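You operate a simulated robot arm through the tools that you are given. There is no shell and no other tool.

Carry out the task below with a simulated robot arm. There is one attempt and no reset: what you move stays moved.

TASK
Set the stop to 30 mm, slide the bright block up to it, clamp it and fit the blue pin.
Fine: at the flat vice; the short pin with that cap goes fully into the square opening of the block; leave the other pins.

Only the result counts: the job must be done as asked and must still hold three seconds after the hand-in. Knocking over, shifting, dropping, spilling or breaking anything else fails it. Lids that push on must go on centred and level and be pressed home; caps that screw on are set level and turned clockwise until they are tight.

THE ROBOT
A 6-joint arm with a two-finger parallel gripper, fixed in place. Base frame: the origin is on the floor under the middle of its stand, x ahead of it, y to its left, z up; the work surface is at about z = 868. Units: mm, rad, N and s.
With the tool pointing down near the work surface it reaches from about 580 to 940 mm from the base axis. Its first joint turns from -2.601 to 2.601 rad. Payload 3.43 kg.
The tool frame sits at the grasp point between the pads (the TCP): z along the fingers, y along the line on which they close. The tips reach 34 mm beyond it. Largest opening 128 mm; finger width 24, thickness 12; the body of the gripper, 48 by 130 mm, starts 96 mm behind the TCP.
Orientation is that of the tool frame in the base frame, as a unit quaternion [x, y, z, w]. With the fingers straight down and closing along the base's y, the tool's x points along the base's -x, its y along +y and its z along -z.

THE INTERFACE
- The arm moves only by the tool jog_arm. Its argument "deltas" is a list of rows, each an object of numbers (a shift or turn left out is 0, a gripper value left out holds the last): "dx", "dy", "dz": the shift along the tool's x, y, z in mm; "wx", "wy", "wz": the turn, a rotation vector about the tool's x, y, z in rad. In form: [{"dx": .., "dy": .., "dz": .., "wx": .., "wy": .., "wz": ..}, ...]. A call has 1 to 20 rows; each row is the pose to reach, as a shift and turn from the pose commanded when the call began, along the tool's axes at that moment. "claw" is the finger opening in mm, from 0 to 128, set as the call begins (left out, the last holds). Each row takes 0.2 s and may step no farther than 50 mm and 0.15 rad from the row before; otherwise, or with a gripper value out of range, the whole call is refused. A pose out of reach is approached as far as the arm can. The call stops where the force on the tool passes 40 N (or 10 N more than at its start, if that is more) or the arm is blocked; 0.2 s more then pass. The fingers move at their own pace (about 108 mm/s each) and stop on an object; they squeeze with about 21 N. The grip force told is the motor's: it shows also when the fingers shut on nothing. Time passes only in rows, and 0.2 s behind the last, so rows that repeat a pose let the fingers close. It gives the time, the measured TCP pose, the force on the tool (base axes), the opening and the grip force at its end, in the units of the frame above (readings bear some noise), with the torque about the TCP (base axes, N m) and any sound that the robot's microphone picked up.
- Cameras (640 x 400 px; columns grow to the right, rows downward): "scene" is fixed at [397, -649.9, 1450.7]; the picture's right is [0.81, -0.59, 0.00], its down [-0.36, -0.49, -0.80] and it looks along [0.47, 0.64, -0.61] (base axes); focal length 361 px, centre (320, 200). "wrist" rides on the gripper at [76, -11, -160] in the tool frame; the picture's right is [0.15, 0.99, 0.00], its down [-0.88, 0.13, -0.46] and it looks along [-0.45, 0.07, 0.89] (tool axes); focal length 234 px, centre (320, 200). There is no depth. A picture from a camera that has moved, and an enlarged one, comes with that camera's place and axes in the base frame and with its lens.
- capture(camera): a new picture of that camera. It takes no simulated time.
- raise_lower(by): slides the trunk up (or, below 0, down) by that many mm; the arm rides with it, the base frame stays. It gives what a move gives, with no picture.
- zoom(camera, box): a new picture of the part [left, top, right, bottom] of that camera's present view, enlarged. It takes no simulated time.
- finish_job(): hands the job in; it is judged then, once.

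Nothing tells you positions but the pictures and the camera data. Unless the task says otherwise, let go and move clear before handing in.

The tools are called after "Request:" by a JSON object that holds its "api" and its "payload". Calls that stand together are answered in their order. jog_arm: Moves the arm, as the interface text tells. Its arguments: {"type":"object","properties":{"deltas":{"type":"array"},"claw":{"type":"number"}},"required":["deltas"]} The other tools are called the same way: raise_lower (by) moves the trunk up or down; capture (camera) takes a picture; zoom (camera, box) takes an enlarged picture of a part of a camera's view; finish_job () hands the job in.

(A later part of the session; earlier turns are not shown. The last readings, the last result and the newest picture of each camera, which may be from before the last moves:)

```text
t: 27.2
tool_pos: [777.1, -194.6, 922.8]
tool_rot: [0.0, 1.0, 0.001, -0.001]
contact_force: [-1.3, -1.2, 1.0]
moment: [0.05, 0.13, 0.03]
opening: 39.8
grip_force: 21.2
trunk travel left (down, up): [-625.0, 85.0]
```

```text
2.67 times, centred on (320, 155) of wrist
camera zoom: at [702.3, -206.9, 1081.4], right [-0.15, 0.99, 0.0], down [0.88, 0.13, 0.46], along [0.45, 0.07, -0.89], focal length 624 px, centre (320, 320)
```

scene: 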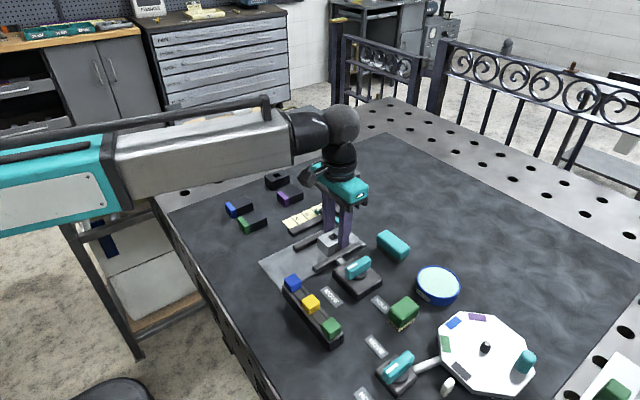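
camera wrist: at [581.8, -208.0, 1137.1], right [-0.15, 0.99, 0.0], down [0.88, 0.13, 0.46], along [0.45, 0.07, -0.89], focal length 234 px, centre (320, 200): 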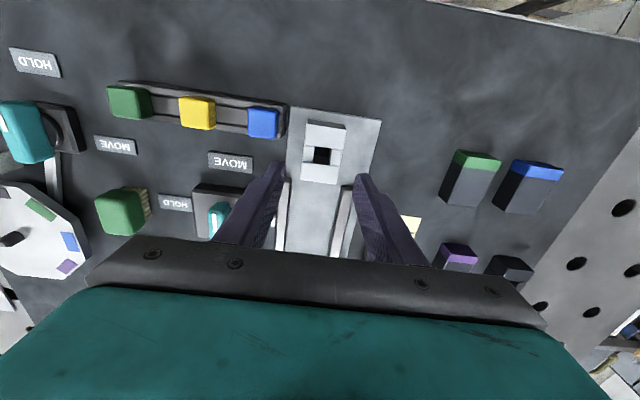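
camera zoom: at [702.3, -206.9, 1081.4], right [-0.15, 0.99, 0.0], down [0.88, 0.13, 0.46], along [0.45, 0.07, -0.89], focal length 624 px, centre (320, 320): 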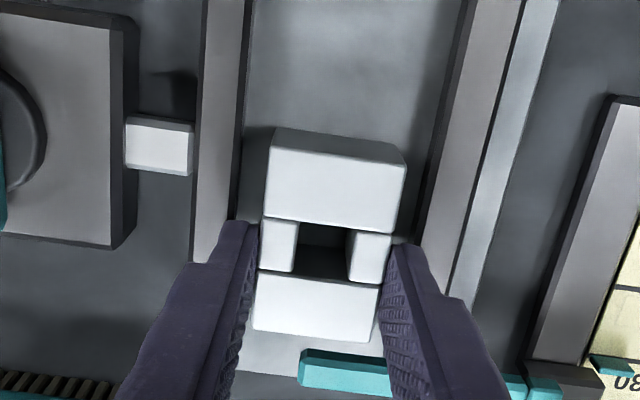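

The block is between the jaws with about 10 mm left to the stop. I'll creep up and watch the force.

Request:
{"api": "jog_arm", "payload": {"deltas": [{"dx": -3}, {"dx": -6}, {"dx": -8}, {"dx": -8}]}}

Request:
{"api": "jog_arm", "payload": {"deltas": [{"dx": -0.5}, {"dx": -1}, {"dx": -1}]}}

Request:
{"api": "zoom", "payload": {"camera": "wrist", "box": [270, 160, 400, 230]}}

Request:
{"api": "zoom", "payload": {"camera": "scene", "box": [310, 190, 370, 240]}}

```text
t: 28.2
tool_pos: [785.5, -195.7, 922.7]
tool_rot: [0.0, 1.0, 0.001, 0.0]
contact_force: [-2.4, -1.6, 5.0]
moment: [0.02, 0.34, 0.05]
opening: 40.4
grip_force: 21.2
trunk travel left (down, up): [-625.0, 85.0]
```

```text
t: 29.0
tool_pos: [786.7, -195.5, 922.7]
tool_rot: [0.0, 1.0, 0.0, 0.0]
contact_force: [-3.1, 0.1, 2.9]
moment: [-0.1, 0.3, -0.05]
opening: 39.9
grip_force: 20.9
trunk travel left (down, up): [-625.0, 85.0]
```

```text
4.92 times, centred on (335, 195) of wrist
camera zoom: at [711.2, -206.8, 1081.3], right [-0.15, 0.99, 0.0], down [0.88, 0.13, 0.46], along [0.45, 0.07, -0.89], focal length 1153 px, centre (246, 225)
```

zoom: 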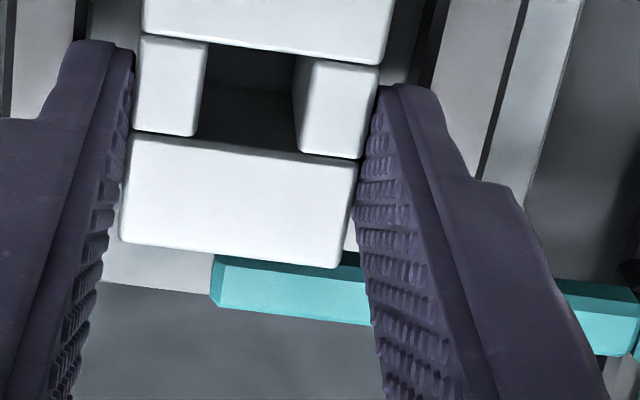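

```text
8.00 times, centred on (340, 215) of scene
camera zoom: at [397.0, -649.9, 1450.7], right [0.81, -0.59, 0.0], down [-0.36, -0.49, -0.8], along [0.47, 0.64, -0.61], focal length 2885 px, centre (160, 80)
```

zoom: 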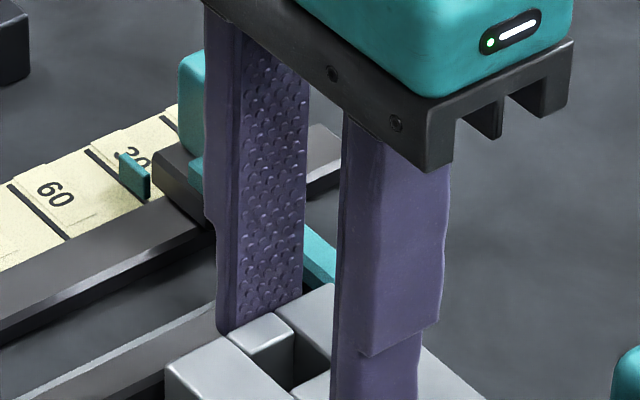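

Request:
{"api": "jog_arm", "payload": {"deltas": [{"dx": -0.5}, {"dx": -0.5}]}}

Request:
{"api": "jog_arm", "payload": {"deltas": [{"dx": -0.5}, {"dx": -0.5}]}}

Request:
{"api": "zoom", "payload": {"camera": "wrist", "box": [270, 180, 370, 240]}}

```text
t: 29.6
tool_pos: [787.6, -195.7, 922.7]
tool_rot: [0.0, 1.0, 0.001, 0.0]
contact_force: [-2.5, -0.1, 4.2]
moment: [-0.04, 0.34, -0.03]
opening: 39.9
grip_force: 21.4
trunk travel left (down, up): [-625.0, 85.0]
```

```text
t: 30.2
tool_pos: [788.9, -194.1, 923.2]
tool_rot: [0.0, 1.0, 0.001, 0.001]
contact_force: [-3.6, -0.3, 4.0]
moment: [0.0, 0.33, 0.03]
opening: 40.0
grip_force: 21.2
trunk travel left (down, up): [-625.0, 85.0]
```

```text
6.40 times, centred on (320, 210) of wrist
camera zoom: at [712.0, -206.8, 1081.3], right [-0.15, 0.99, 0.0], down [0.88, 0.13, 0.46], along [0.45, 0.07, -0.89], focal length 1499 px, centre (320, 136)
```

zoom: 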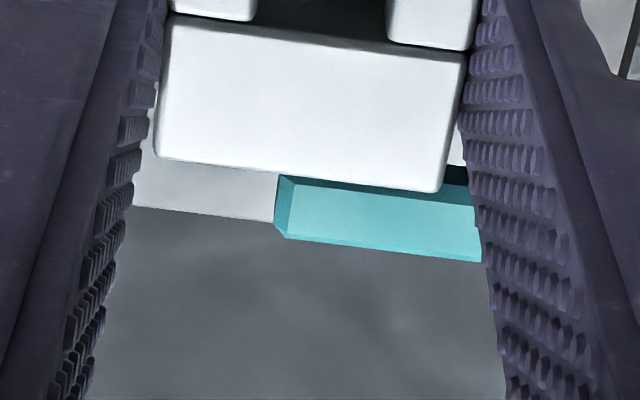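

Request:
{"api": "jog_arm", "payload": {"deltas": [{"dx": -0.5}, {"dx": -0.5}]}}

Request:
{"api": "jog_arm", "payload": {"deltas": [{"dx": -0.5}, {"dx": -0.5}]}}

Request:
{"api": "zoom", "payload": {"camera": "scene", "box": [310, 180, 370, 240]}}

Request:
{"api": "zoom", "payload": {"camera": "wrist", "box": [270, 180, 370, 240]}}

```text
t: 30.8
tool_pos: [788.4, -194.8, 922.3]
tool_rot: [0.0, 1.0, 0.0, 0.001]
contact_force: [-3.6, -1.1, 4.3]
moment: [-0.03, 0.38, 0.08]
opening: 39.8
grip_force: 21.0
trunk travel left (down, up): [-625.0, 85.0]
```

```text
t: 31.4
tool_pos: [788.4, -194.3, 922.8]
tool_rot: [0.0, 1.0, 0.001, -0.001]
contact_force: [-6.2, -3.5, 1.0]
moment: [-0.14, 0.06, -0.02]
opening: 39.8
grip_force: 20.9
trunk travel left (down, up): [-625.0, 85.0]
```

```text
6.67 times, centred on (340, 210) of scene
camera zoom: at [397.0, -649.9, 1450.7], right [0.81, -0.59, 0.0], down [-0.36, -0.49, -0.8], along [0.47, 0.64, -0.61], focal length 2404 px, centre (187, 133)
```

zoom: 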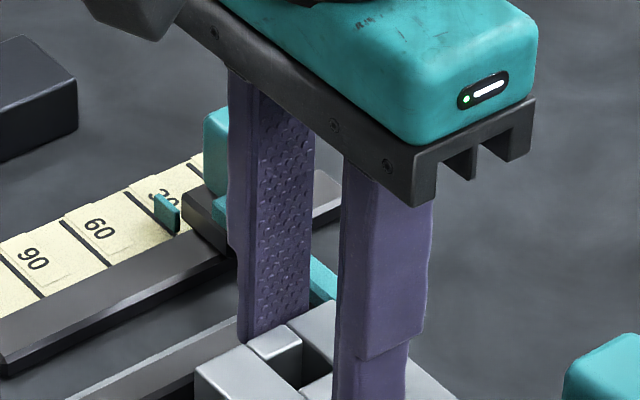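

```text
6.40 times, centred on (320, 210) of wrist
camera zoom: at [713.1, -206.4, 1081.4], right [-0.15, 0.99, 0.0], down [0.88, 0.13, 0.46], along [0.45, 0.07, -0.89], focal length 1499 px, centre (320, 136)
```

zoom: 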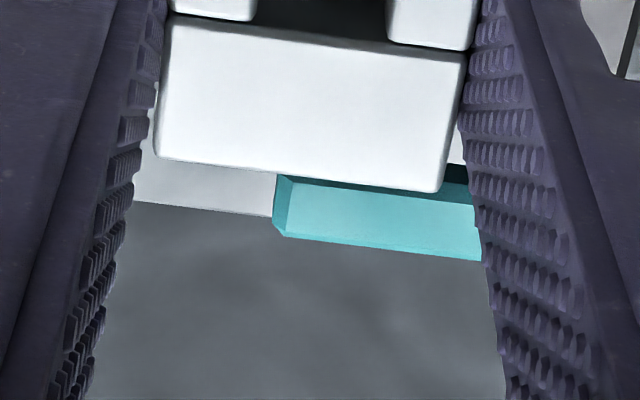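

The wrist view suggests the stop bar may have started to move with the block in the last step. I'll zoom in on the pointer to check.

Request:
{"api": "zoom", "payload": {"camera": "scene", "box": [325, 203, 349, 218]}}

Request:
{"api": "zoom", "payload": {"camera": "scene", "box": [320, 200, 350, 218]}}

Request:
{"api": "zoom", "payload": {"camera": "wrist", "box": [400, 190, 460, 240]}}

```text
16.00 times, centred on (337, 210) of scene
camera zoom: at [397.0, -649.9, 1450.7], right [0.81, -0.59, 0.0], down [-0.36, -0.49, -0.8], along [0.47, 0.64, -0.61], focal length 5771 px, centre (48, 32)
```

zoom: 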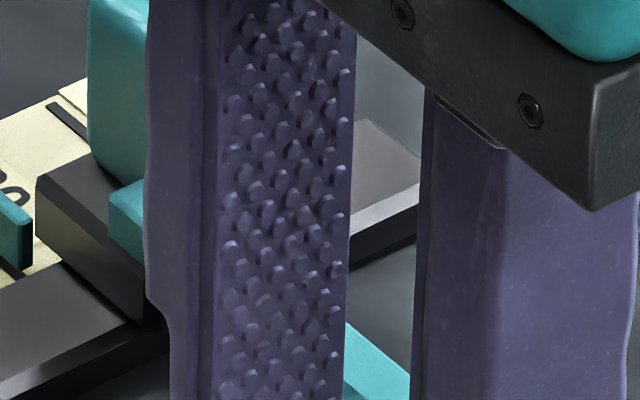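

```text
16.00 times, centred on (335, 209) of scene
camera zoom: at [397.0, -649.9, 1450.7], right [0.81, -0.59, 0.0], down [-0.36, -0.49, -0.8], along [0.47, 0.64, -0.61], focal length 5771 px, centre (80, 56)
```

zoom: 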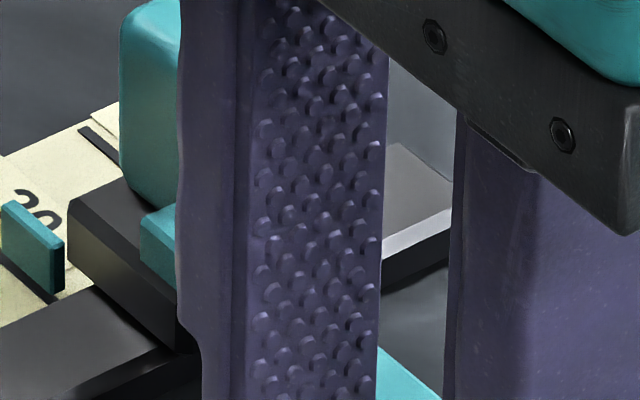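

```text
8.00 times, centred on (430, 215) of wrist
camera zoom: at [713.1, -206.4, 1081.4], right [-0.15, 0.99, 0.0], down [0.88, 0.13, 0.46], along [0.45, 0.07, -0.89], focal length 1873 px, centre (-560, 80)
```

zoom: 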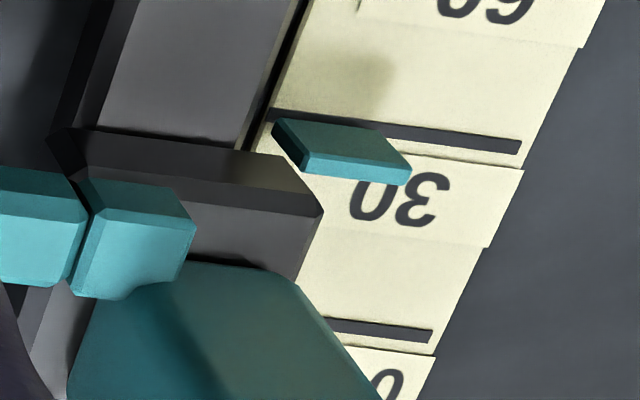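

Request:
{"api": "zoom", "payload": {"camera": "wrist", "box": [422, 200, 458, 224]}}

```text
16.00 times, centred on (440, 212) of wrist
camera zoom: at [713.1, -206.4, 1081.4], right [-0.15, 0.99, 0.0], down [0.88, 0.13, 0.46], along [0.45, 0.07, -0.89], focal length 3747 px, centre (-1600, 8)
```

zoom: 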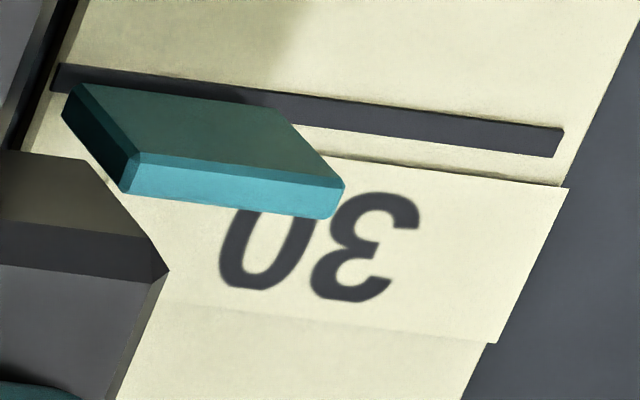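

I'll release the block here, lift off, and read the pointer from directly above so parallax doesn't matter.

Request:
{"api": "jog_arm", "payload": {"deltas": [{"dz": 0}, {"dz": 0}, {"dz": 0}], "claw": 54}}

Request:
{"api": "jog_arm", "payload": {"deltas": [{"dz": -15}, {"dz": -35}, {"dz": -60}, {"dz": -75}, {"dx": -30, "dy": 40, "dz": -75}, {"dx": -60, "dy": 80, "dz": -75}, {"dx": -97, "dy": 110, "dz": -75}, {"dx": -97, "dy": 130, "dz": -75}, {"dx": -97, "dy": 130, "dz": -75}]}}

Request:
{"api": "capture", "payload": {"camera": "wrist"}}

```text
t: 32.2
tool_pos: [789.7, -193.6, 922.5]
tool_rot: [0.0, 1.0, 0.001, 0.0]
contact_force: [0.7, -0.5, 0.4]
moment: [-0.02, 0.0, 0.02]
opening: 53.9
grip_force: 0.1
trunk travel left (down, up): [-625.0, 85.0]
```

```text
t: 34.2
tool_pos: [887.2, -63.8, 999.1]
tool_rot: [0.0, 1.0, 0.001, 0.0]
contact_force: [0.0, -0.2, 0.1]
moment: [0.01, -0.02, -0.03]
opening: 54.0
grip_force: 0.0
trunk travel left (down, up): [-625.0, 85.0]
```

```text
taken
camera wrist: at [811.4, -76.4, 1157.1], right [-0.15, 0.99, 0.0], down [0.88, 0.13, 0.46], along [0.45, 0.07, -0.89], focal length 234 px, centre (320, 200)
```

wrist: 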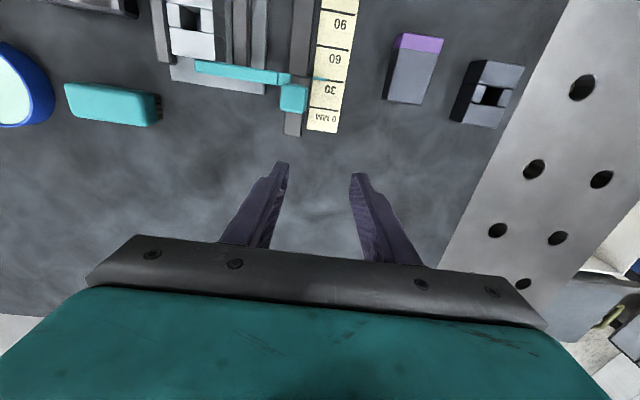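

Request:
{"api": "zoom", "payload": {"camera": "wrist", "box": [300, 66, 345, 96]}}

Request:
{"api": "zoom", "payload": {"camera": "wrist", "box": [180, 30, 300, 110]}}

```text
13.33 times, centred on (322, 81) of wrist
camera zoom: at [811.4, -76.4, 1157.1], right [-0.15, 0.99, 0.0], down [0.88, 0.13, 0.46], along [0.45, 0.07, -0.89], focal length 3122 px, centre (287, 1787)
```

zoom: 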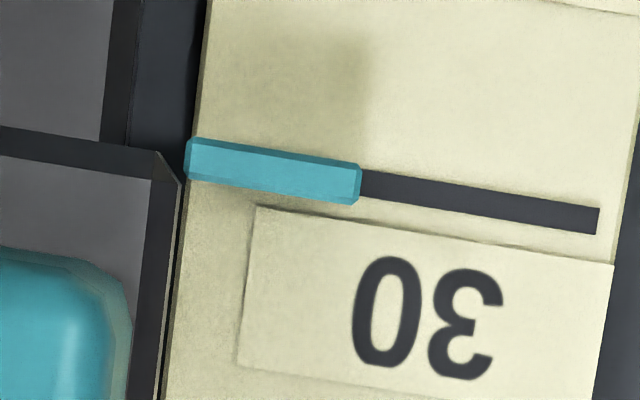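

```text
5.00 times, centred on (240, 70) of wrist
camera zoom: at [811.4, -76.4, 1157.1], right [-0.15, 0.99, 0.0], down [0.88, 0.13, 0.46], along [0.45, 0.07, -0.89], focal length 1171 px, centre (720, 850)
```

zoom: 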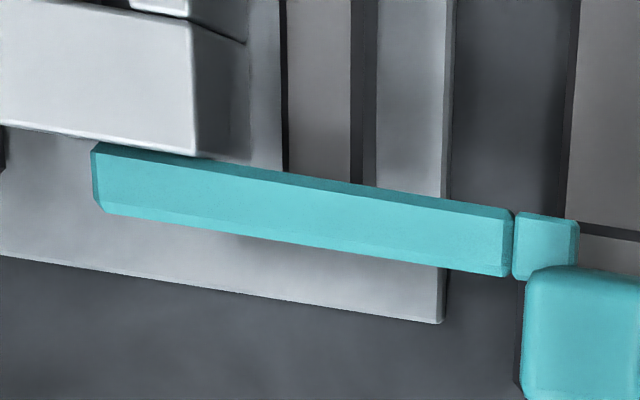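

Seen from directly above, the pointer is centred on the 30 line and the block edge sits right at the bar. I'll zoom in on that contact.

Request:
{"api": "zoom", "payload": {"camera": "wrist", "box": [190, 45, 230, 75]}}

Request:
{"api": "zoom", "payload": {"camera": "wrist", "box": [130, 0, 280, 100]}}

Request:
{"api": "zoom", "payload": {"camera": "scene", "box": [300, 200, 380, 260]}}

```text
13.33 times, centred on (210, 60) of wrist
camera zoom: at [811.4, -76.4, 1157.1], right [-0.15, 0.99, 0.0], down [0.88, 0.13, 0.46], along [0.45, 0.07, -0.89], focal length 3122 px, centre (1787, 2067)
```

zoom: 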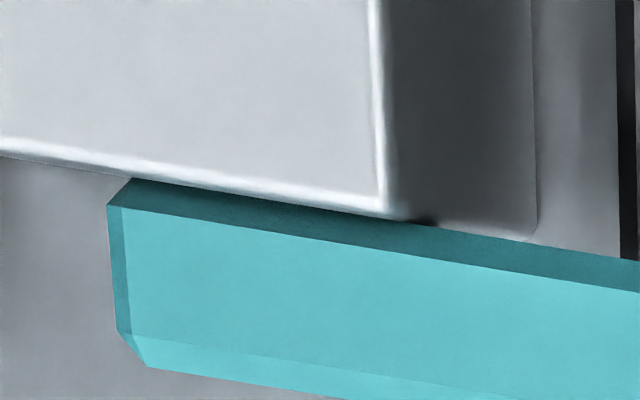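

```text
4.00 times, centred on (205, 50) of wrist
camera zoom: at [811.4, -76.4, 1157.1], right [-0.15, 0.99, 0.0], down [0.88, 0.13, 0.46], along [0.45, 0.07, -0.89], focal length 937 px, centre (780, 800)
```

zoom: 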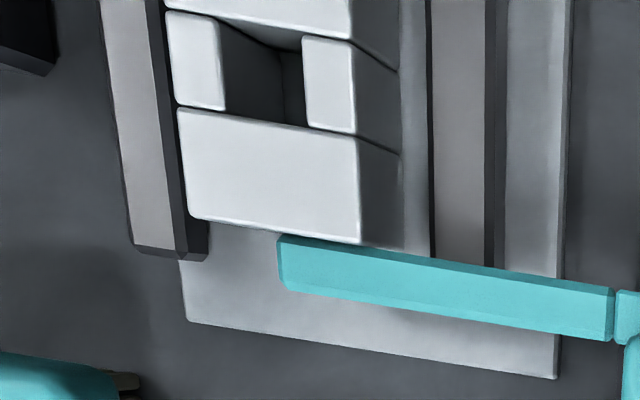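

```text
6.67 times, centred on (340, 230) of scene
camera zoom: at [397.0, -649.9, 1450.7], right [0.81, -0.59, 0.0], down [-0.36, -0.49, -0.8], along [0.47, 0.64, -0.61], focal length 2404 px, centre (187, 0)
```

zoom: 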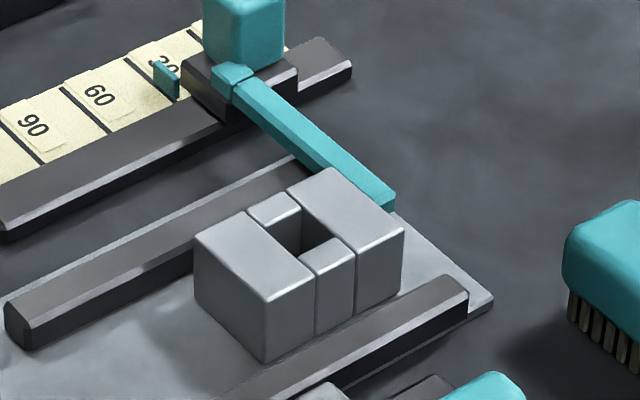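

The block is against the bar and the stop still reads 30. Next is the clamp knob: I'll position the wrist camera directly above it to locate its pivot exactly.

Request:
{"api": "jog_arm", "payload": {"deltas": [{"dx": 12, "dy": -45}, {"dx": 24, "dy": -90}, {"dx": 36, "dy": -135}, {"dx": 48, "dy": -180}, {"dx": 61, "dy": -226}, {"dx": 61, "dy": -226}]}}

Request:
{"api": "zoom", "payload": {"camera": "wrist", "box": [265, 40, 375, 120]}}

Request:
{"api": "capture", "payload": {"camera": "wrist"}}

```text
t: 35.6
tool_pos: [823.9, -291.8, 997.5]
tool_rot: [0.0, 1.0, 0.0, 0.0]
contact_force: [0.6, -0.4, 0.0]
moment: [0.0, 0.02, 0.01]
opening: 54.0
grip_force: 0.0
trunk travel left (down, up): [-625.0, 85.0]
```

```text
5.00 times, centred on (320, 80) of wrist
camera zoom: at [748.5, -302.9, 1156.2], right [-0.15, 0.99, 0.0], down [0.88, 0.13, 0.46], along [0.45, 0.07, -0.89], focal length 1171 px, centre (320, 800)
```

zoom: 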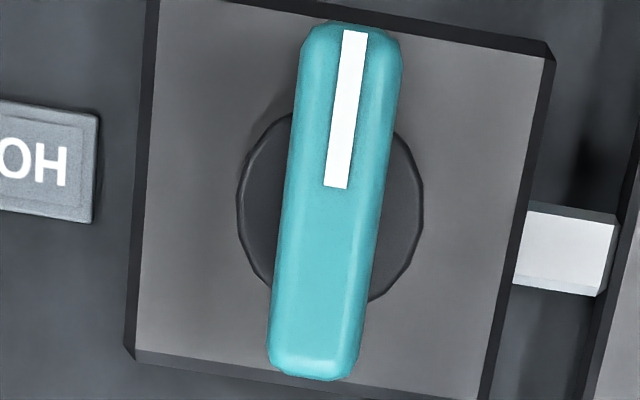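

```text
taken
camera wrist: at [748.5, -302.9, 1156.2], right [-0.15, 0.99, 0.0], down [0.88, 0.13, 0.46], along [0.45, 0.07, -0.89], focal length 234 px, centre (320, 200)
```

wrist: 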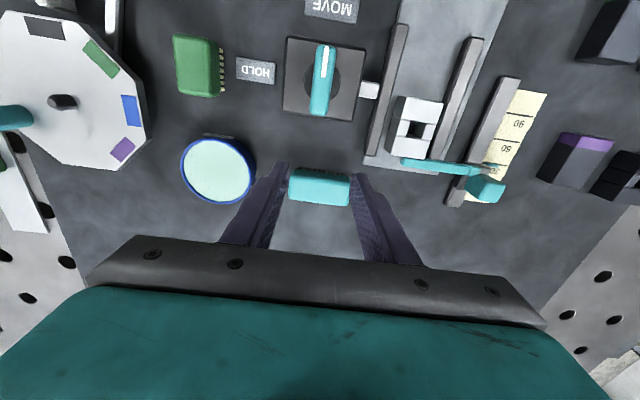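

The pivot is at about (749, -301), and the lever is 57 x 17 mm with its top at z about 920. I'll move over it and descend with the fingers straddling the lever.

Request:
{"api": "jog_arm", "payload": {"deltas": [{"dx": 38, "dy": -4.5}, {"dx": 75.3, "dy": -8.9}, {"dx": 75.3, "dy": -8.9, "dz": 20}, {"dx": 75.3, "dy": -8.9, "dz": 40}, {"dx": 75.3, "dy": -8.9, "dz": 40}], "claw": 54}}

Request:
{"api": "zoom", "payload": {"camera": "wrist", "box": [230, 90, 410, 240]}}

Request:
{"api": "zoom", "payload": {"camera": "scene", "box": [310, 220, 410, 300]}}

```text
t: 36.8
tool_pos: [749.8, -300.3, 956.3]
tool_rot: [0.0, 1.0, 0.001, 0.0]
contact_force: [-0.1, 0.2, -0.3]
moment: [0.0, 0.02, -0.02]
opening: 54.0
grip_force: 0.2
trunk travel left (down, up): [-625.0, 85.0]
```

```text
2.67 times, centred on (320, 165) of wrist
camera zoom: at [674.5, -311.8, 1115.1], right [-0.15, 0.99, 0.0], down [0.88, 0.13, 0.46], along [0.45, 0.07, -0.89], focal length 624 px, centre (320, 293)
```

zoom: 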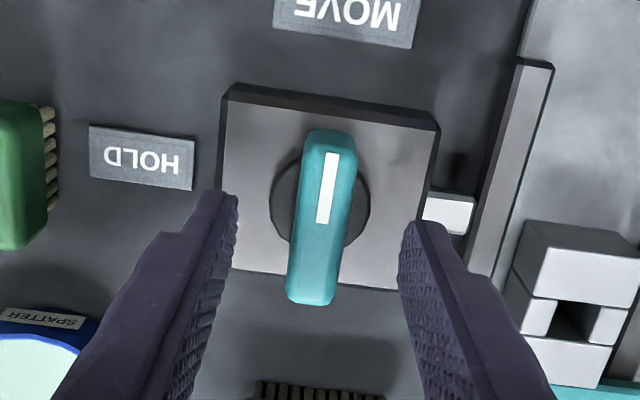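

```text
5.00 times, centred on (360, 260) of scene
camera zoom: at [397.0, -649.9, 1450.7], right [0.81, -0.59, 0.0], down [-0.36, -0.49, -0.8], along [0.47, 0.64, -0.61], focal length 1803 px, centre (120, -100)
```

zoom: 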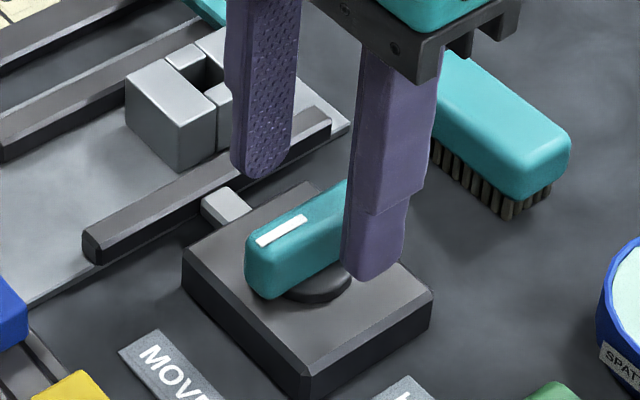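

Request:
{"api": "jog_arm", "payload": {"deltas": [{"dx": 1, "dz": 9}, {"dx": 1, "dz": 17}, {"dx": 1, "dz": 17}]}}

Request:
{"api": "jog_arm", "payload": {"deltas": [{"dz": 0}, {"dz": 0}, {"dz": 0}, {"dz": 0}], "claw": 5}}

Request:
{"api": "zoom", "payload": {"camera": "wrist", "box": [230, 90, 410, 240]}}

Request:
{"api": "zoom", "payload": {"camera": "scene", "box": [310, 220, 410, 300]}}

```text
t: 37.6
tool_pos: [749.0, -299.7, 939.2]
tool_rot: [0.0, 1.0, 0.001, 0.0]
contact_force: [-0.4, -0.3, -0.6]
moment: [0.0, -0.01, 0.02]
opening: 54.0
grip_force: 0.0
trunk travel left (down, up): [-625.0, 85.0]
```

```text
t: 38.6
tool_pos: [749.4, -300.2, 939.3]
tool_rot: [0.001, 1.0, 0.0, -0.001]
contact_force: [0.2, -1.9, -1.8]
moment: [-0.22, -0.23, 0.01]
opening: 17.9
grip_force: 45.1
trunk travel left (down, up): [-625.0, 85.0]
```

```text
2.67 times, centred on (320, 165) of wrist
camera zoom: at [673.1, -311.7, 1097.9], right [-0.15, 0.99, 0.0], down [0.88, 0.13, 0.46], along [0.45, 0.07, -0.89], focal length 624 px, centre (320, 293)
```

zoom: 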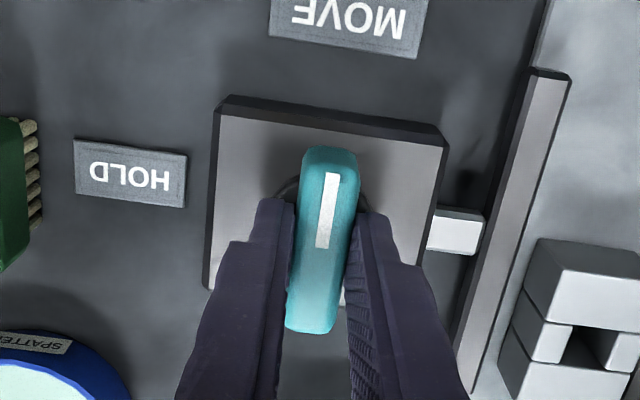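

```text
5.00 times, centred on (360, 260) of scene
camera zoom: at [397.0, -649.9, 1450.7], right [0.81, -0.59, 0.0], down [-0.36, -0.49, -0.8], along [0.47, 0.64, -0.61], focal length 1803 px, centre (120, -100)
```

zoom: 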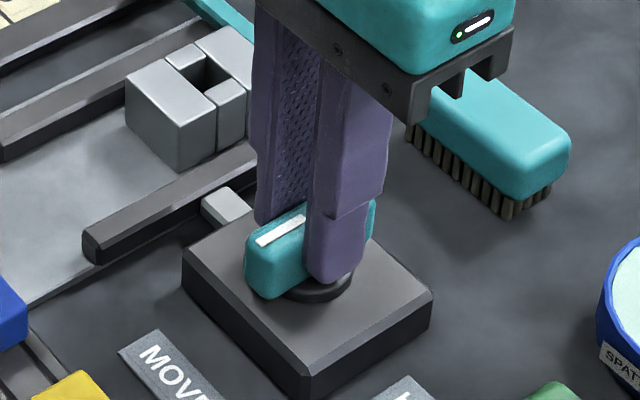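

I have the lever (18 mm). HOLD is a counter-clockwise turn seen from above, which is negative about tool z. I'll try a first partial turn.

Request:
{"api": "jog_arm", "payload": {"deltas": [{"wz": -0.07}, {"wz": -0.16}, {"wz": -0.26}, {"wz": -0.36}, {"wz": -0.4}, {"wz": -0.4}]}}

Request:
{"api": "capture", "payload": {"camera": "wrist"}}

Request:
{"api": "zoom", "payload": {"camera": "scene", "box": [290, 200, 410, 300]}}

```text
t: 40.0
tool_pos: [750.4, -301.2, 939.4]
tool_rot: [-0.199, 0.98, 0.0, 0.0]
contact_force: [0.9, -5.1, -0.9]
moment: [-0.51, 0.76, -0.02]
opening: 17.7
grip_force: 45.2
trunk travel left (down, up): [-625.0, 85.0]
```

```text
taken
camera wrist: at [683.7, -340.8, 1098.0], right [-0.52, 0.85, 0.0], down [0.76, 0.46, 0.46], along [0.39, 0.24, -0.89], focal length 234 px, centre (320, 200)
```

wrist: 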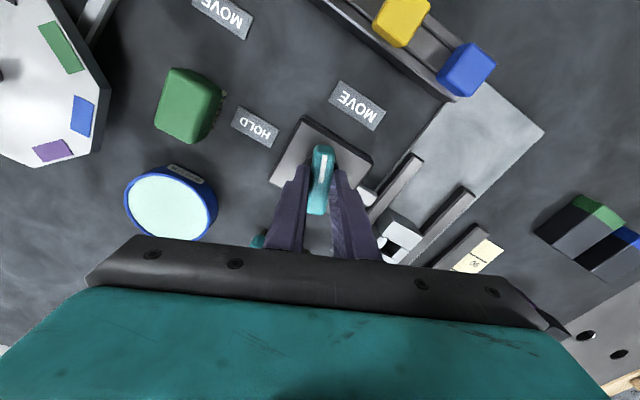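

```text
4.00 times, centred on (350, 250) of scene
camera zoom: at [397.0, -649.9, 1450.7], right [0.81, -0.59, 0.0], down [-0.36, -0.49, -0.8], along [0.47, 0.64, -0.61], focal length 1443 px, centre (200, 0)
```

zoom: 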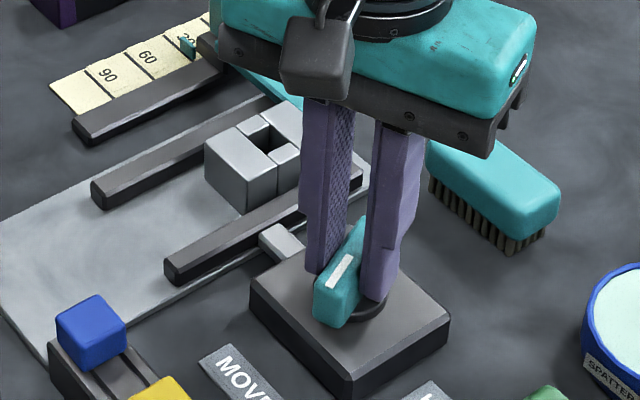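

The lever follows and the jaw is moving toward the block. I'll continue the turn in stages.

Request:
{"api": "jog_arm", "payload": {"deltas": [{"wz": -0.1}, {"wz": -0.2}, {"wz": -0.3}, {"wz": -0.4}, {"wz": -0.5}, {"wz": -0.5}]}}

Request:
{"api": "zoom", "payload": {"camera": "scene", "box": [290, 200, 410, 300]}}

Request:
{"api": "capture", "payload": {"camera": "wrist"}}

```text
t: 41.4
tool_pos: [749.6, -301.0, 939.8]
tool_rot: [-0.435, 0.9, 0.001, 0.0]
contact_force: [0.3, -12.3, -7.9]
moment: [-0.71, 0.15, -0.03]
opening: 17.8
grip_force: 45.3
trunk travel left (down, up): [-625.0, 85.0]
```

```text
4.00 times, centred on (350, 250) of scene
camera zoom: at [397.0, -649.9, 1450.7], right [0.81, -0.59, 0.0], down [-0.36, -0.49, -0.8], along [0.47, 0.64, -0.61], focal length 1443 px, centre (200, 0)
```

zoom: 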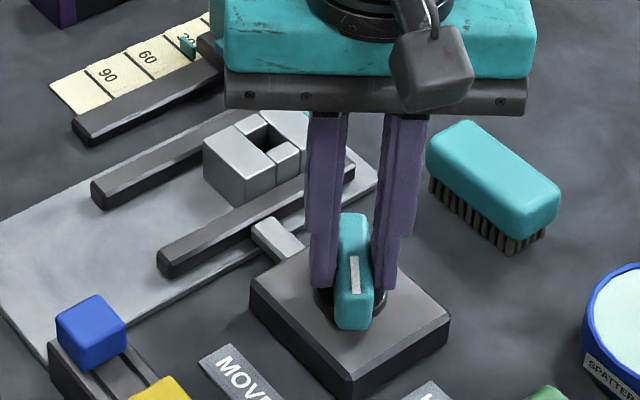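

```text
taken
camera wrist: at [711.2, -367.8, 1097.9], right [-0.87, 0.5, 0.0], down [0.44, 0.77, 0.46], along [0.23, 0.4, -0.89], focal length 234 px, centre (320, 200)
```

wrist: 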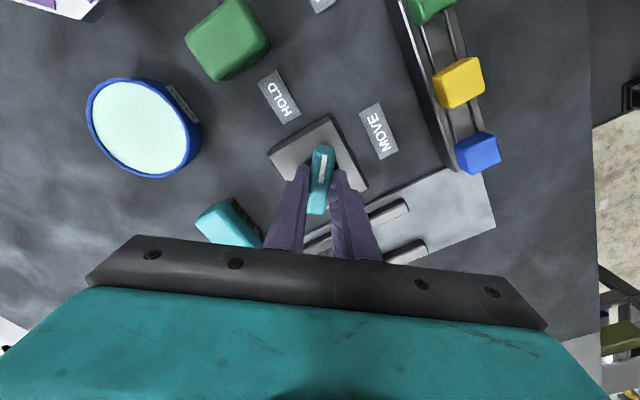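

Request:
{"api": "jog_arm", "payload": {"deltas": [{"dx": 0.4, "dy": -0.3, "wz": -0.08}, {"dx": 0.4, "dy": -0.3, "wz": -0.16}, {"dx": 0.4, "dy": -0.3, "wz": -0.24}, {"dx": 0.4, "dy": -0.3, "wz": -0.32}, {"dx": 0.4, "dy": -0.3, "wz": -0.4}, {"dx": 0.4, "dy": -0.3, "wz": -0.4}]}}

Request:
{"api": "zoom", "payload": {"camera": "scene", "box": [290, 200, 410, 300]}}

```text
t: 42.8
tool_pos: [749.9, -300.6, 941.0]
tool_rot: [-0.606, 0.796, 0.0, 0.0]
contact_force: [1.7, -7.9, -9.2]
moment: [-1.35, 0.16, 0.04]
opening: 17.9
grip_force: 44.8
trunk travel left (down, up): [-625.0, 85.0]
```

```text
4.00 times, centred on (350, 250) of scene
camera zoom: at [397.0, -649.9, 1450.7], right [0.81, -0.59, 0.0], down [-0.36, -0.49, -0.8], along [0.47, 0.64, -0.61], focal length 1443 px, centre (200, 0)
```

zoom: 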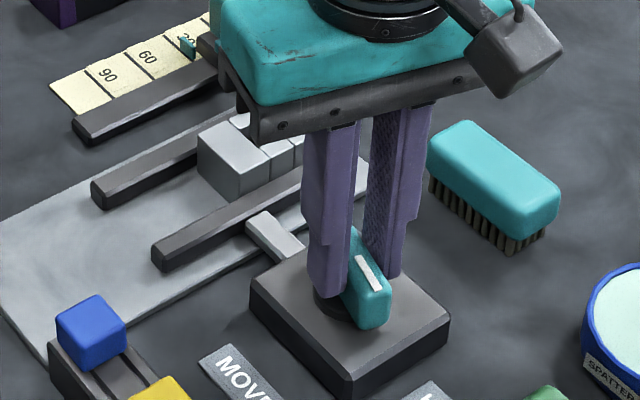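

Request:
{"api": "jog_arm", "payload": {"deltas": [{"wz": -0.06}, {"wz": -0.12}, {"wz": -0.18}, {"wz": -0.24}, {"wz": -0.27}, {"wz": -0.27}]}}

Request:
{"api": "zoom", "payload": {"camera": "scene", "box": [290, 200, 410, 300]}}

Request:
{"api": "capture", "payload": {"camera": "wrist"}}

```text
t: 44.2
tool_pos: [750.0, -300.2, 939.4]
tool_rot: [0.707, -0.707, -0.001, 0.0]
contact_force: [1.0, -8.9, -7.8]
moment: [-0.9, -0.07, -0.17]
opening: 18.0
grip_force: 44.9
trunk travel left (down, up): [-625.0, 85.0]
```

```text
4.00 times, centred on (350, 250) of scene
camera zoom: at [397.0, -649.9, 1450.7], right [0.81, -0.59, 0.0], down [-0.36, -0.49, -0.8], along [0.47, 0.64, -0.61], focal length 1443 px, centre (200, 0)
```

zoom: 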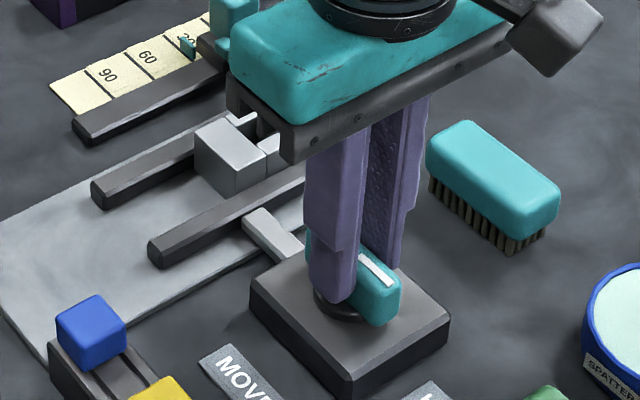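

```text
taken
camera wrist: at [761.4, -377.6, 1097.9], right [-0.99, -0.15, 0.0], down [-0.13, 0.88, 0.46], along [-0.07, 0.45, -0.89], focal length 234 px, centre (320, 200)
```

wrist: 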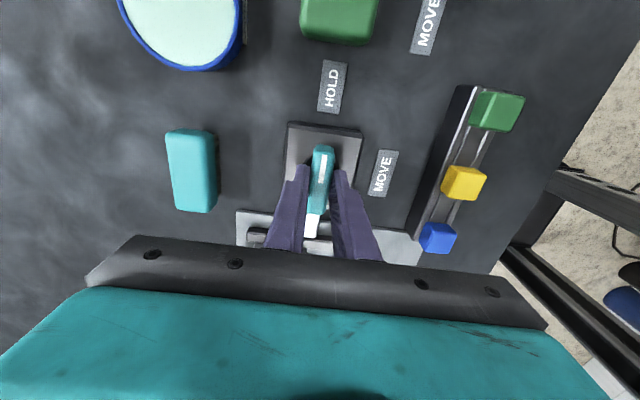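

The tool is now a quarter turn round. I'll check the lever's true angle and the jaw contact.

Request:
{"api": "zoom", "payload": {"camera": "wrist", "box": [230, 110, 410, 260]}}

Request:
{"api": "zoom", "payload": {"camera": "scene", "box": [295, 215, 365, 265]}}

```text
2.67 times, centred on (320, 185) of wrist
camera zoom: at [761.4, -377.6, 1097.9], right [-0.99, -0.15, 0.0], down [-0.13, 0.88, 0.46], along [-0.07, 0.45, -0.89], focal length 624 px, centre (320, 240)
```

zoom: 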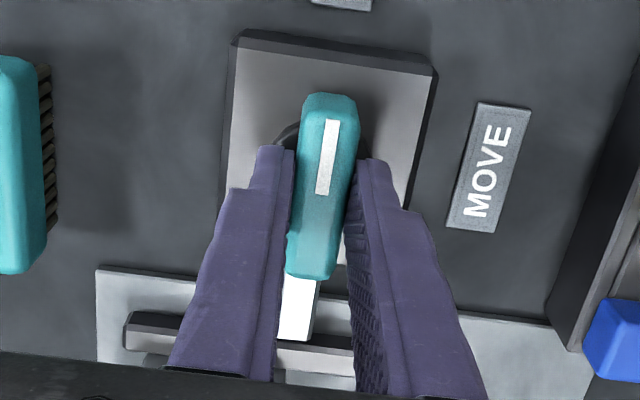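

```text
8.00 times, centred on (330, 240) of scene
camera zoom: at [397.0, -649.9, 1450.7], right [0.81, -0.59, 0.0], down [-0.36, -0.49, -0.8], along [0.47, 0.64, -0.61], focal length 2885 px, centre (240, -120)
```

zoom: 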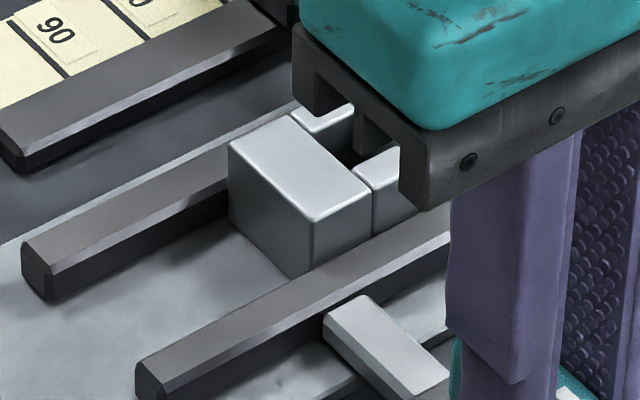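

Request:
{"api": "jog_arm", "payload": {"deltas": [{"wz": -0.03}, {"wz": -0.06}, {"wz": -0.06}]}}

```text
t: 45.0
tool_pos: [751.9, -301.1, 940.5]
tool_rot: [0.728, -0.686, -0.001, -0.001]
contact_force: [0.1, -7.6, -12.1]
moment: [-0.01, -0.4, -1.31]
opening: 18.6
grip_force: 44.7
trunk travel left (down, up): [-625.0, 85.0]
```

The torque jumped to 1.3 N m, so the lever is at its HOLD end stop. I'll ease back to neutral, open, and lift clear.

Request:
{"api": "jog_arm", "payload": {"deltas": [{"wz": 0.03}, {"wz": 0.05}, {"wz": 0.05}]}}

Request:
{"api": "jog_arm", "payload": {"deltas": [{"dz": 0}, {"dz": 0}, {"dz": 0}], "claw": 50}}

Request:
{"api": "jog_arm", "payload": {"deltas": [{"dz": -10}, {"dz": -30}, {"dz": -60}, {"dz": -75}, {"dz": -75}]}}

Request:
{"api": "capture", "payload": {"camera": "wrist"}}

Request:
{"api": "zoom", "payload": {"camera": "scene", "box": [290, 200, 410, 300]}}

```text
t: 45.8
tool_pos: [750.5, -299.9, 939.2]
tool_rot: [0.711, -0.704, -0.001, -0.001]
contact_force: [4.2, -5.5, -7.4]
moment: [0.46, 0.0, -0.62]
opening: 17.7
grip_force: 44.7
trunk travel left (down, up): [-625.0, 85.0]
```

```text
t: 46.6
tool_pos: [748.4, -300.0, 939.9]
tool_rot: [0.711, -0.703, 0.0, -0.001]
contact_force: [0.6, -0.4, 0.7]
moment: [0.01, -0.02, -0.01]
opening: 49.8
grip_force: 0.0
trunk travel left (down, up): [-625.0, 85.0]
```

```text
t: 47.8
tool_pos: [747.4, -299.7, 1014.9]
tool_rot: [0.711, -0.703, 0.0, 0.0]
contact_force: [-0.5, 0.8, 0.5]
moment: [-0.04, -0.01, 0.01]
opening: 50.2
grip_force: 0.0
trunk travel left (down, up): [-625.0, 85.0]
```

```text
taken
camera wrist: at [760.5, -375.9, 1173.4], right [-0.99, -0.16, 0.0], down [-0.14, 0.88, 0.46], along [-0.07, 0.45, -0.89], focal length 234 px, centre (320, 200)
```

wrist: 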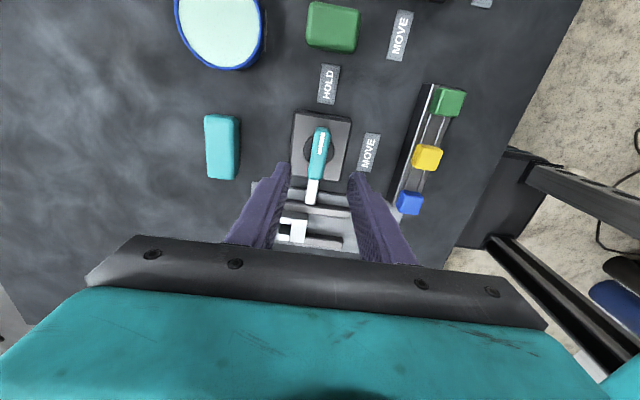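

```text
4.00 times, centred on (350, 250) of scene
camera zoom: at [397.0, -649.9, 1450.7], right [0.81, -0.59, 0.0], down [-0.36, -0.49, -0.8], along [0.47, 0.64, -0.61], focal length 1443 px, centre (200, 0)
```

zoom: 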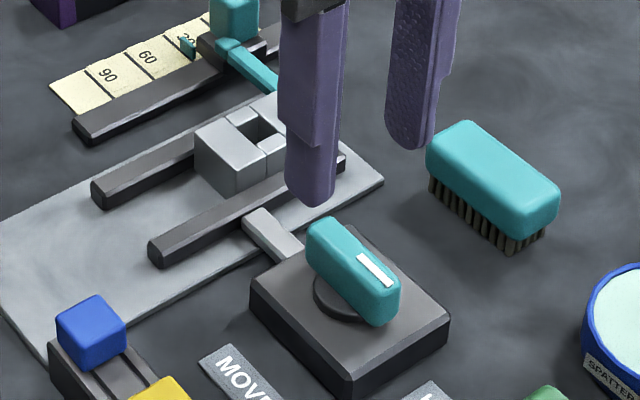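

The knob points to HOLD and the block is clamped. Next I'll rotate back to neutral yaw while moving so the camera sits directly above the block and stop.

Request:
{"api": "jog_arm", "payload": {"deltas": [{"dx": -11.53, "dy": -9.94, "wz": 0.1438}, {"dx": -23.06, "dy": -19.88, "wz": 0.2876}, {"dx": -34.6, "dy": -29.8, "wz": 0.4314}, {"dx": -46.1, "dy": -39.8, "wz": 0.5752}, {"dx": -57.6, "dy": -49.7, "wz": 0.719}, {"dx": -69.2, "dy": -59.6, "wz": 0.8628}, {"dx": -80.7, "dy": -69.6, "wz": 1.0066}, {"dx": -92.2, "dy": -79.5, "wz": 1.1504}, {"dx": -103.7, "dy": -89.4, "wz": 1.2942}, {"dx": -115.3, "dy": -99.4, "wz": 1.438}, {"dx": -126.8, "dy": -109.3, "wz": 1.582}, {"dx": -126.8, "dy": -109.3, "wz": 1.582}]}}

Request:
{"api": "capture", "payload": {"camera": "wrist"}}

Request:
{"api": "zoom", "payload": {"camera": "wrist", "box": [265, 40, 375, 120]}}

```text
t: 50.4
tool_pos: [856.8, -172.4, 1017.0]
tool_rot: [0.002, 1.0, 0.001, -0.001]
contact_force: [0.2, -0.1, 0.2]
moment: [0.03, 0.0, 0.04]
opening: 49.8
grip_force: 0.1
trunk travel left (down, up): [-625.0, 85.0]
```

```text
taken
camera wrist: at [781.3, -183.5, 1175.3], right [-0.14, 0.99, 0.0], down [0.88, 0.13, 0.46], along [0.45, 0.07, -0.89], focal length 234 px, centre (320, 200)
```

wrist: 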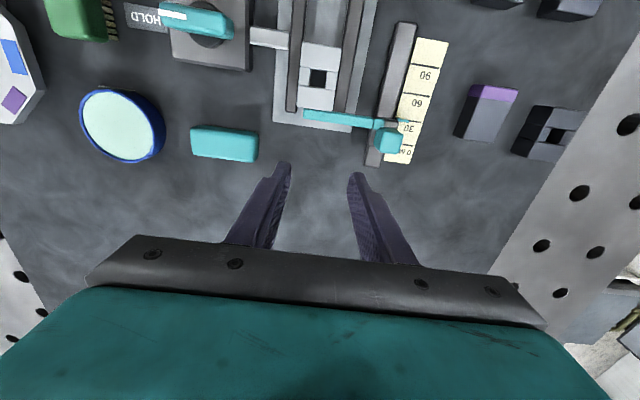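

```text
5.00 times, centred on (320, 80) of wrist
camera zoom: at [781.3, -183.5, 1175.3], right [-0.14, 0.99, 0.0], down [0.88, 0.13, 0.46], along [0.45, 0.07, -0.89], focal length 1171 px, centre (320, 800)
```

zoom: 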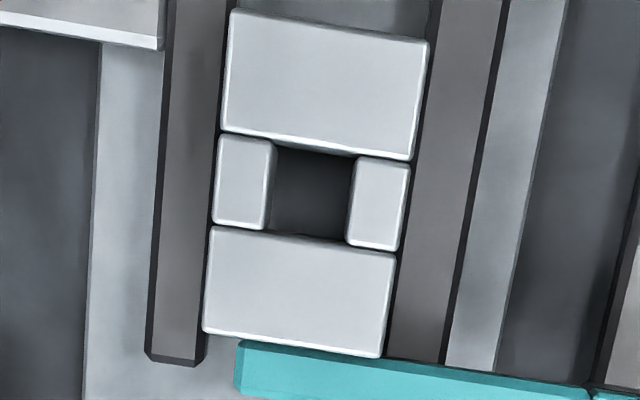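

Request:
{"api": "zoom", "payload": {"camera": "wrist", "box": [300, 95, 345, 125]}}

Request:
{"api": "zoom", "payload": {"camera": "wrist", "box": [390, 105, 435, 135]}}

Request:
{"api": "zoom", "payload": {"camera": "wrist", "box": [298, 62, 343, 92]}}

```text
13.33 times, centred on (322, 110) of wrist
camera zoom: at [781.3, -183.5, 1175.3], right [-0.14, 0.99, 0.0], down [0.88, 0.13, 0.46], along [0.45, 0.07, -0.89], focal length 3122 px, centre (287, 1400)
```

zoom: 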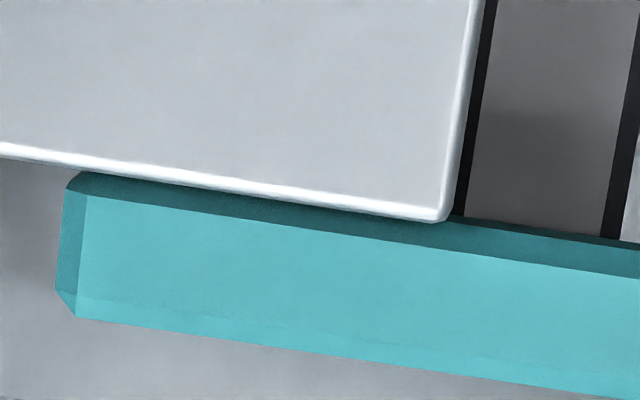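

```text
13.33 times, centred on (412, 120) of wrist
camera zoom: at [781.3, -183.5, 1175.3], right [-0.14, 0.99, 0.0], down [0.88, 0.13, 0.46], along [0.45, 0.07, -0.89], focal length 3122 px, centre (-913, 1267)
```

zoom: 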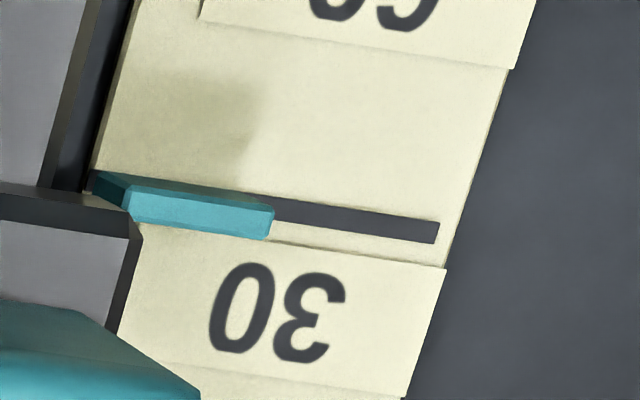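

```text
13.33 times, centred on (320, 77) of wrist
camera zoom: at [781.3, -183.5, 1175.3], right [-0.14, 0.99, 0.0], down [0.88, 0.13, 0.46], along [0.45, 0.07, -0.89], focal length 3122 px, centre (313, 1840)
```

zoom: 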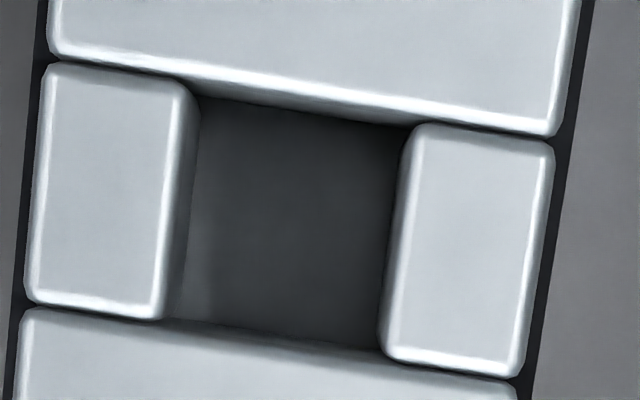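

The stop reads 30 and the block is flush and clamped, with the opening centre at about (780.2, -185.7). Next I'll go look at the blue pin from directly above.

Request:
{"api": "jog_arm", "payload": {"deltas": [{"dx": 40, "dy": -18, "wz": -0.004}, {"dx": 80, "dy": -36, "wz": -0.004}, {"dx": 120, "dy": -54, "wz": -0.004}, {"dx": 157.5, "dy": -71, "dz": 8, "wz": -0.004}, {"dx": 157.5, "dy": -71, "dz": 16, "wz": -0.004}, {"dx": 157.5, "dy": -71, "dz": 16, "wz": -0.004}], "claw": 56}}

Request:
{"api": "zoom", "payload": {"camera": "wrist", "box": [265, 40, 375, 120]}}

Request:
{"api": "zoom", "payload": {"camera": "scene", "box": [265, 260, 345, 320]}}

```text
t: 51.8
tool_pos: [699.1, -242.3, 1000.5]
tool_rot: [0.0, 1.0, 0.001, 0.0]
contact_force: [0.1, -0.3, -0.6]
moment: [0.03, 0.03, 0.01]
opening: 56.0
grip_force: 0.0
trunk travel left (down, up): [-625.0, 85.0]
```

```text
5.00 times, centred on (320, 80) of wrist
camera zoom: at [623.5, -253.7, 1159.0], right [-0.15, 0.99, 0.0], down [0.88, 0.13, 0.46], along [0.45, 0.07, -0.89], focal length 1171 px, centre (320, 800)
```

zoom: 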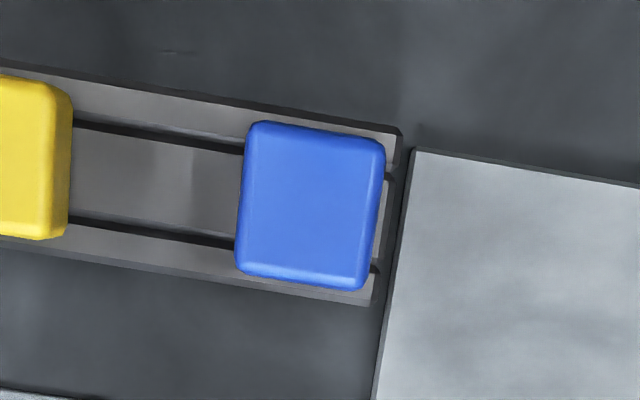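

```text
6.67 times, centred on (305, 290) of scene
camera zoom: at [397.0, -649.9, 1450.7], right [0.81, -0.59, 0.0], down [-0.36, -0.49, -0.8], along [0.47, 0.64, -0.61], focal length 2404 px, centre (420, -400)
```

zoom: 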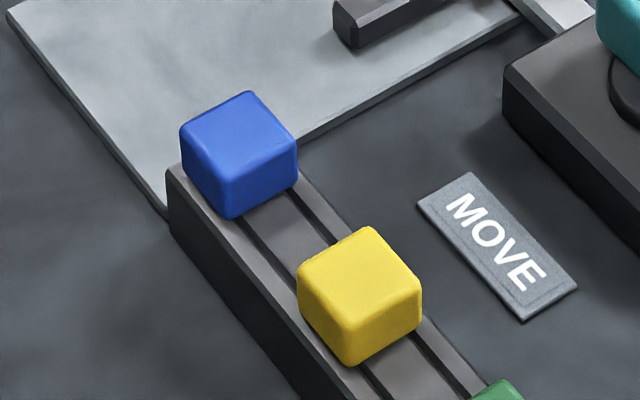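

The blue cap is about 25 mm square, centred at about (624.8, -255.8), and the yellow one is far enough away. I'll move over it and descend with a moderate opening.

Request:
{"api": "jog_arm", "payload": {"deltas": [{"dx": 37, "dy": -6.5}, {"dx": 74.7, "dy": -13.1}, {"dx": 74.7, "dy": -13.1, "dz": 20}, {"dx": 74.7, "dy": -13.1, "dz": 40}, {"dx": 74.7, "dy": -13.1, "dz": 52}, {"dx": 74.7, "dy": -13.1, "dz": 52}], "claw": 44}}

Request:
{"api": "zoom", "payload": {"camera": "wrist", "box": [230, 90, 410, 240]}}

Request:
{"api": "zoom", "payload": {"camera": "scene", "box": [255, 240, 345, 310]}}

```text
t: 53.2
tool_pos: [624.6, -255.1, 947.7]
tool_rot: [-0.001, 1.0, 0.001, 0.0]
contact_force: [0.2, -0.2, 0.6]
moment: [0.01, -0.03, 0.01]
opening: 44.1
grip_force: 0.0
trunk travel left (down, up): [-625.0, 85.0]
```

```text
2.67 times, centred on (320, 165) of wrist
camera zoom: at [549.7, -267.8, 1106.4], right [-0.15, 0.99, 0.0], down [0.88, 0.13, 0.46], along [0.45, 0.07, -0.89], focal length 624 px, centre (320, 293)
```

zoom: 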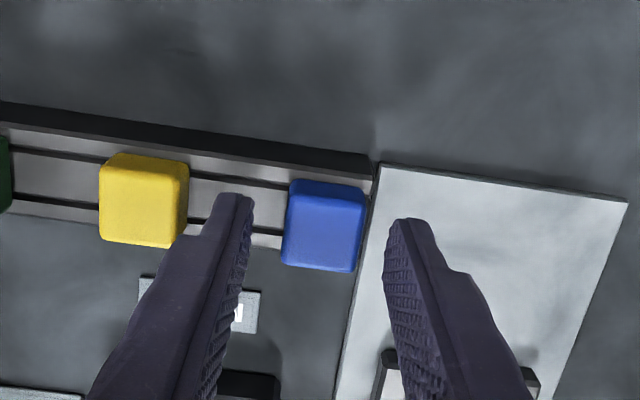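

```text
5.71 times, centred on (300, 275) of scene
camera zoom: at [397.0, -649.9, 1450.7], right [0.81, -0.59, 0.0], down [-0.36, -0.49, -0.8], along [0.47, 0.64, -0.61], focal length 2061 px, centre (434, -229)
```

zoom: 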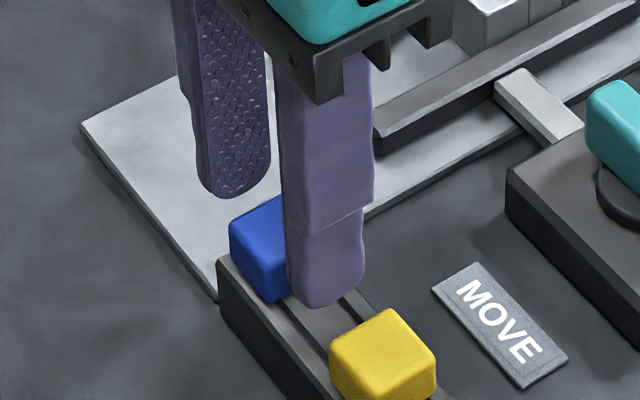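

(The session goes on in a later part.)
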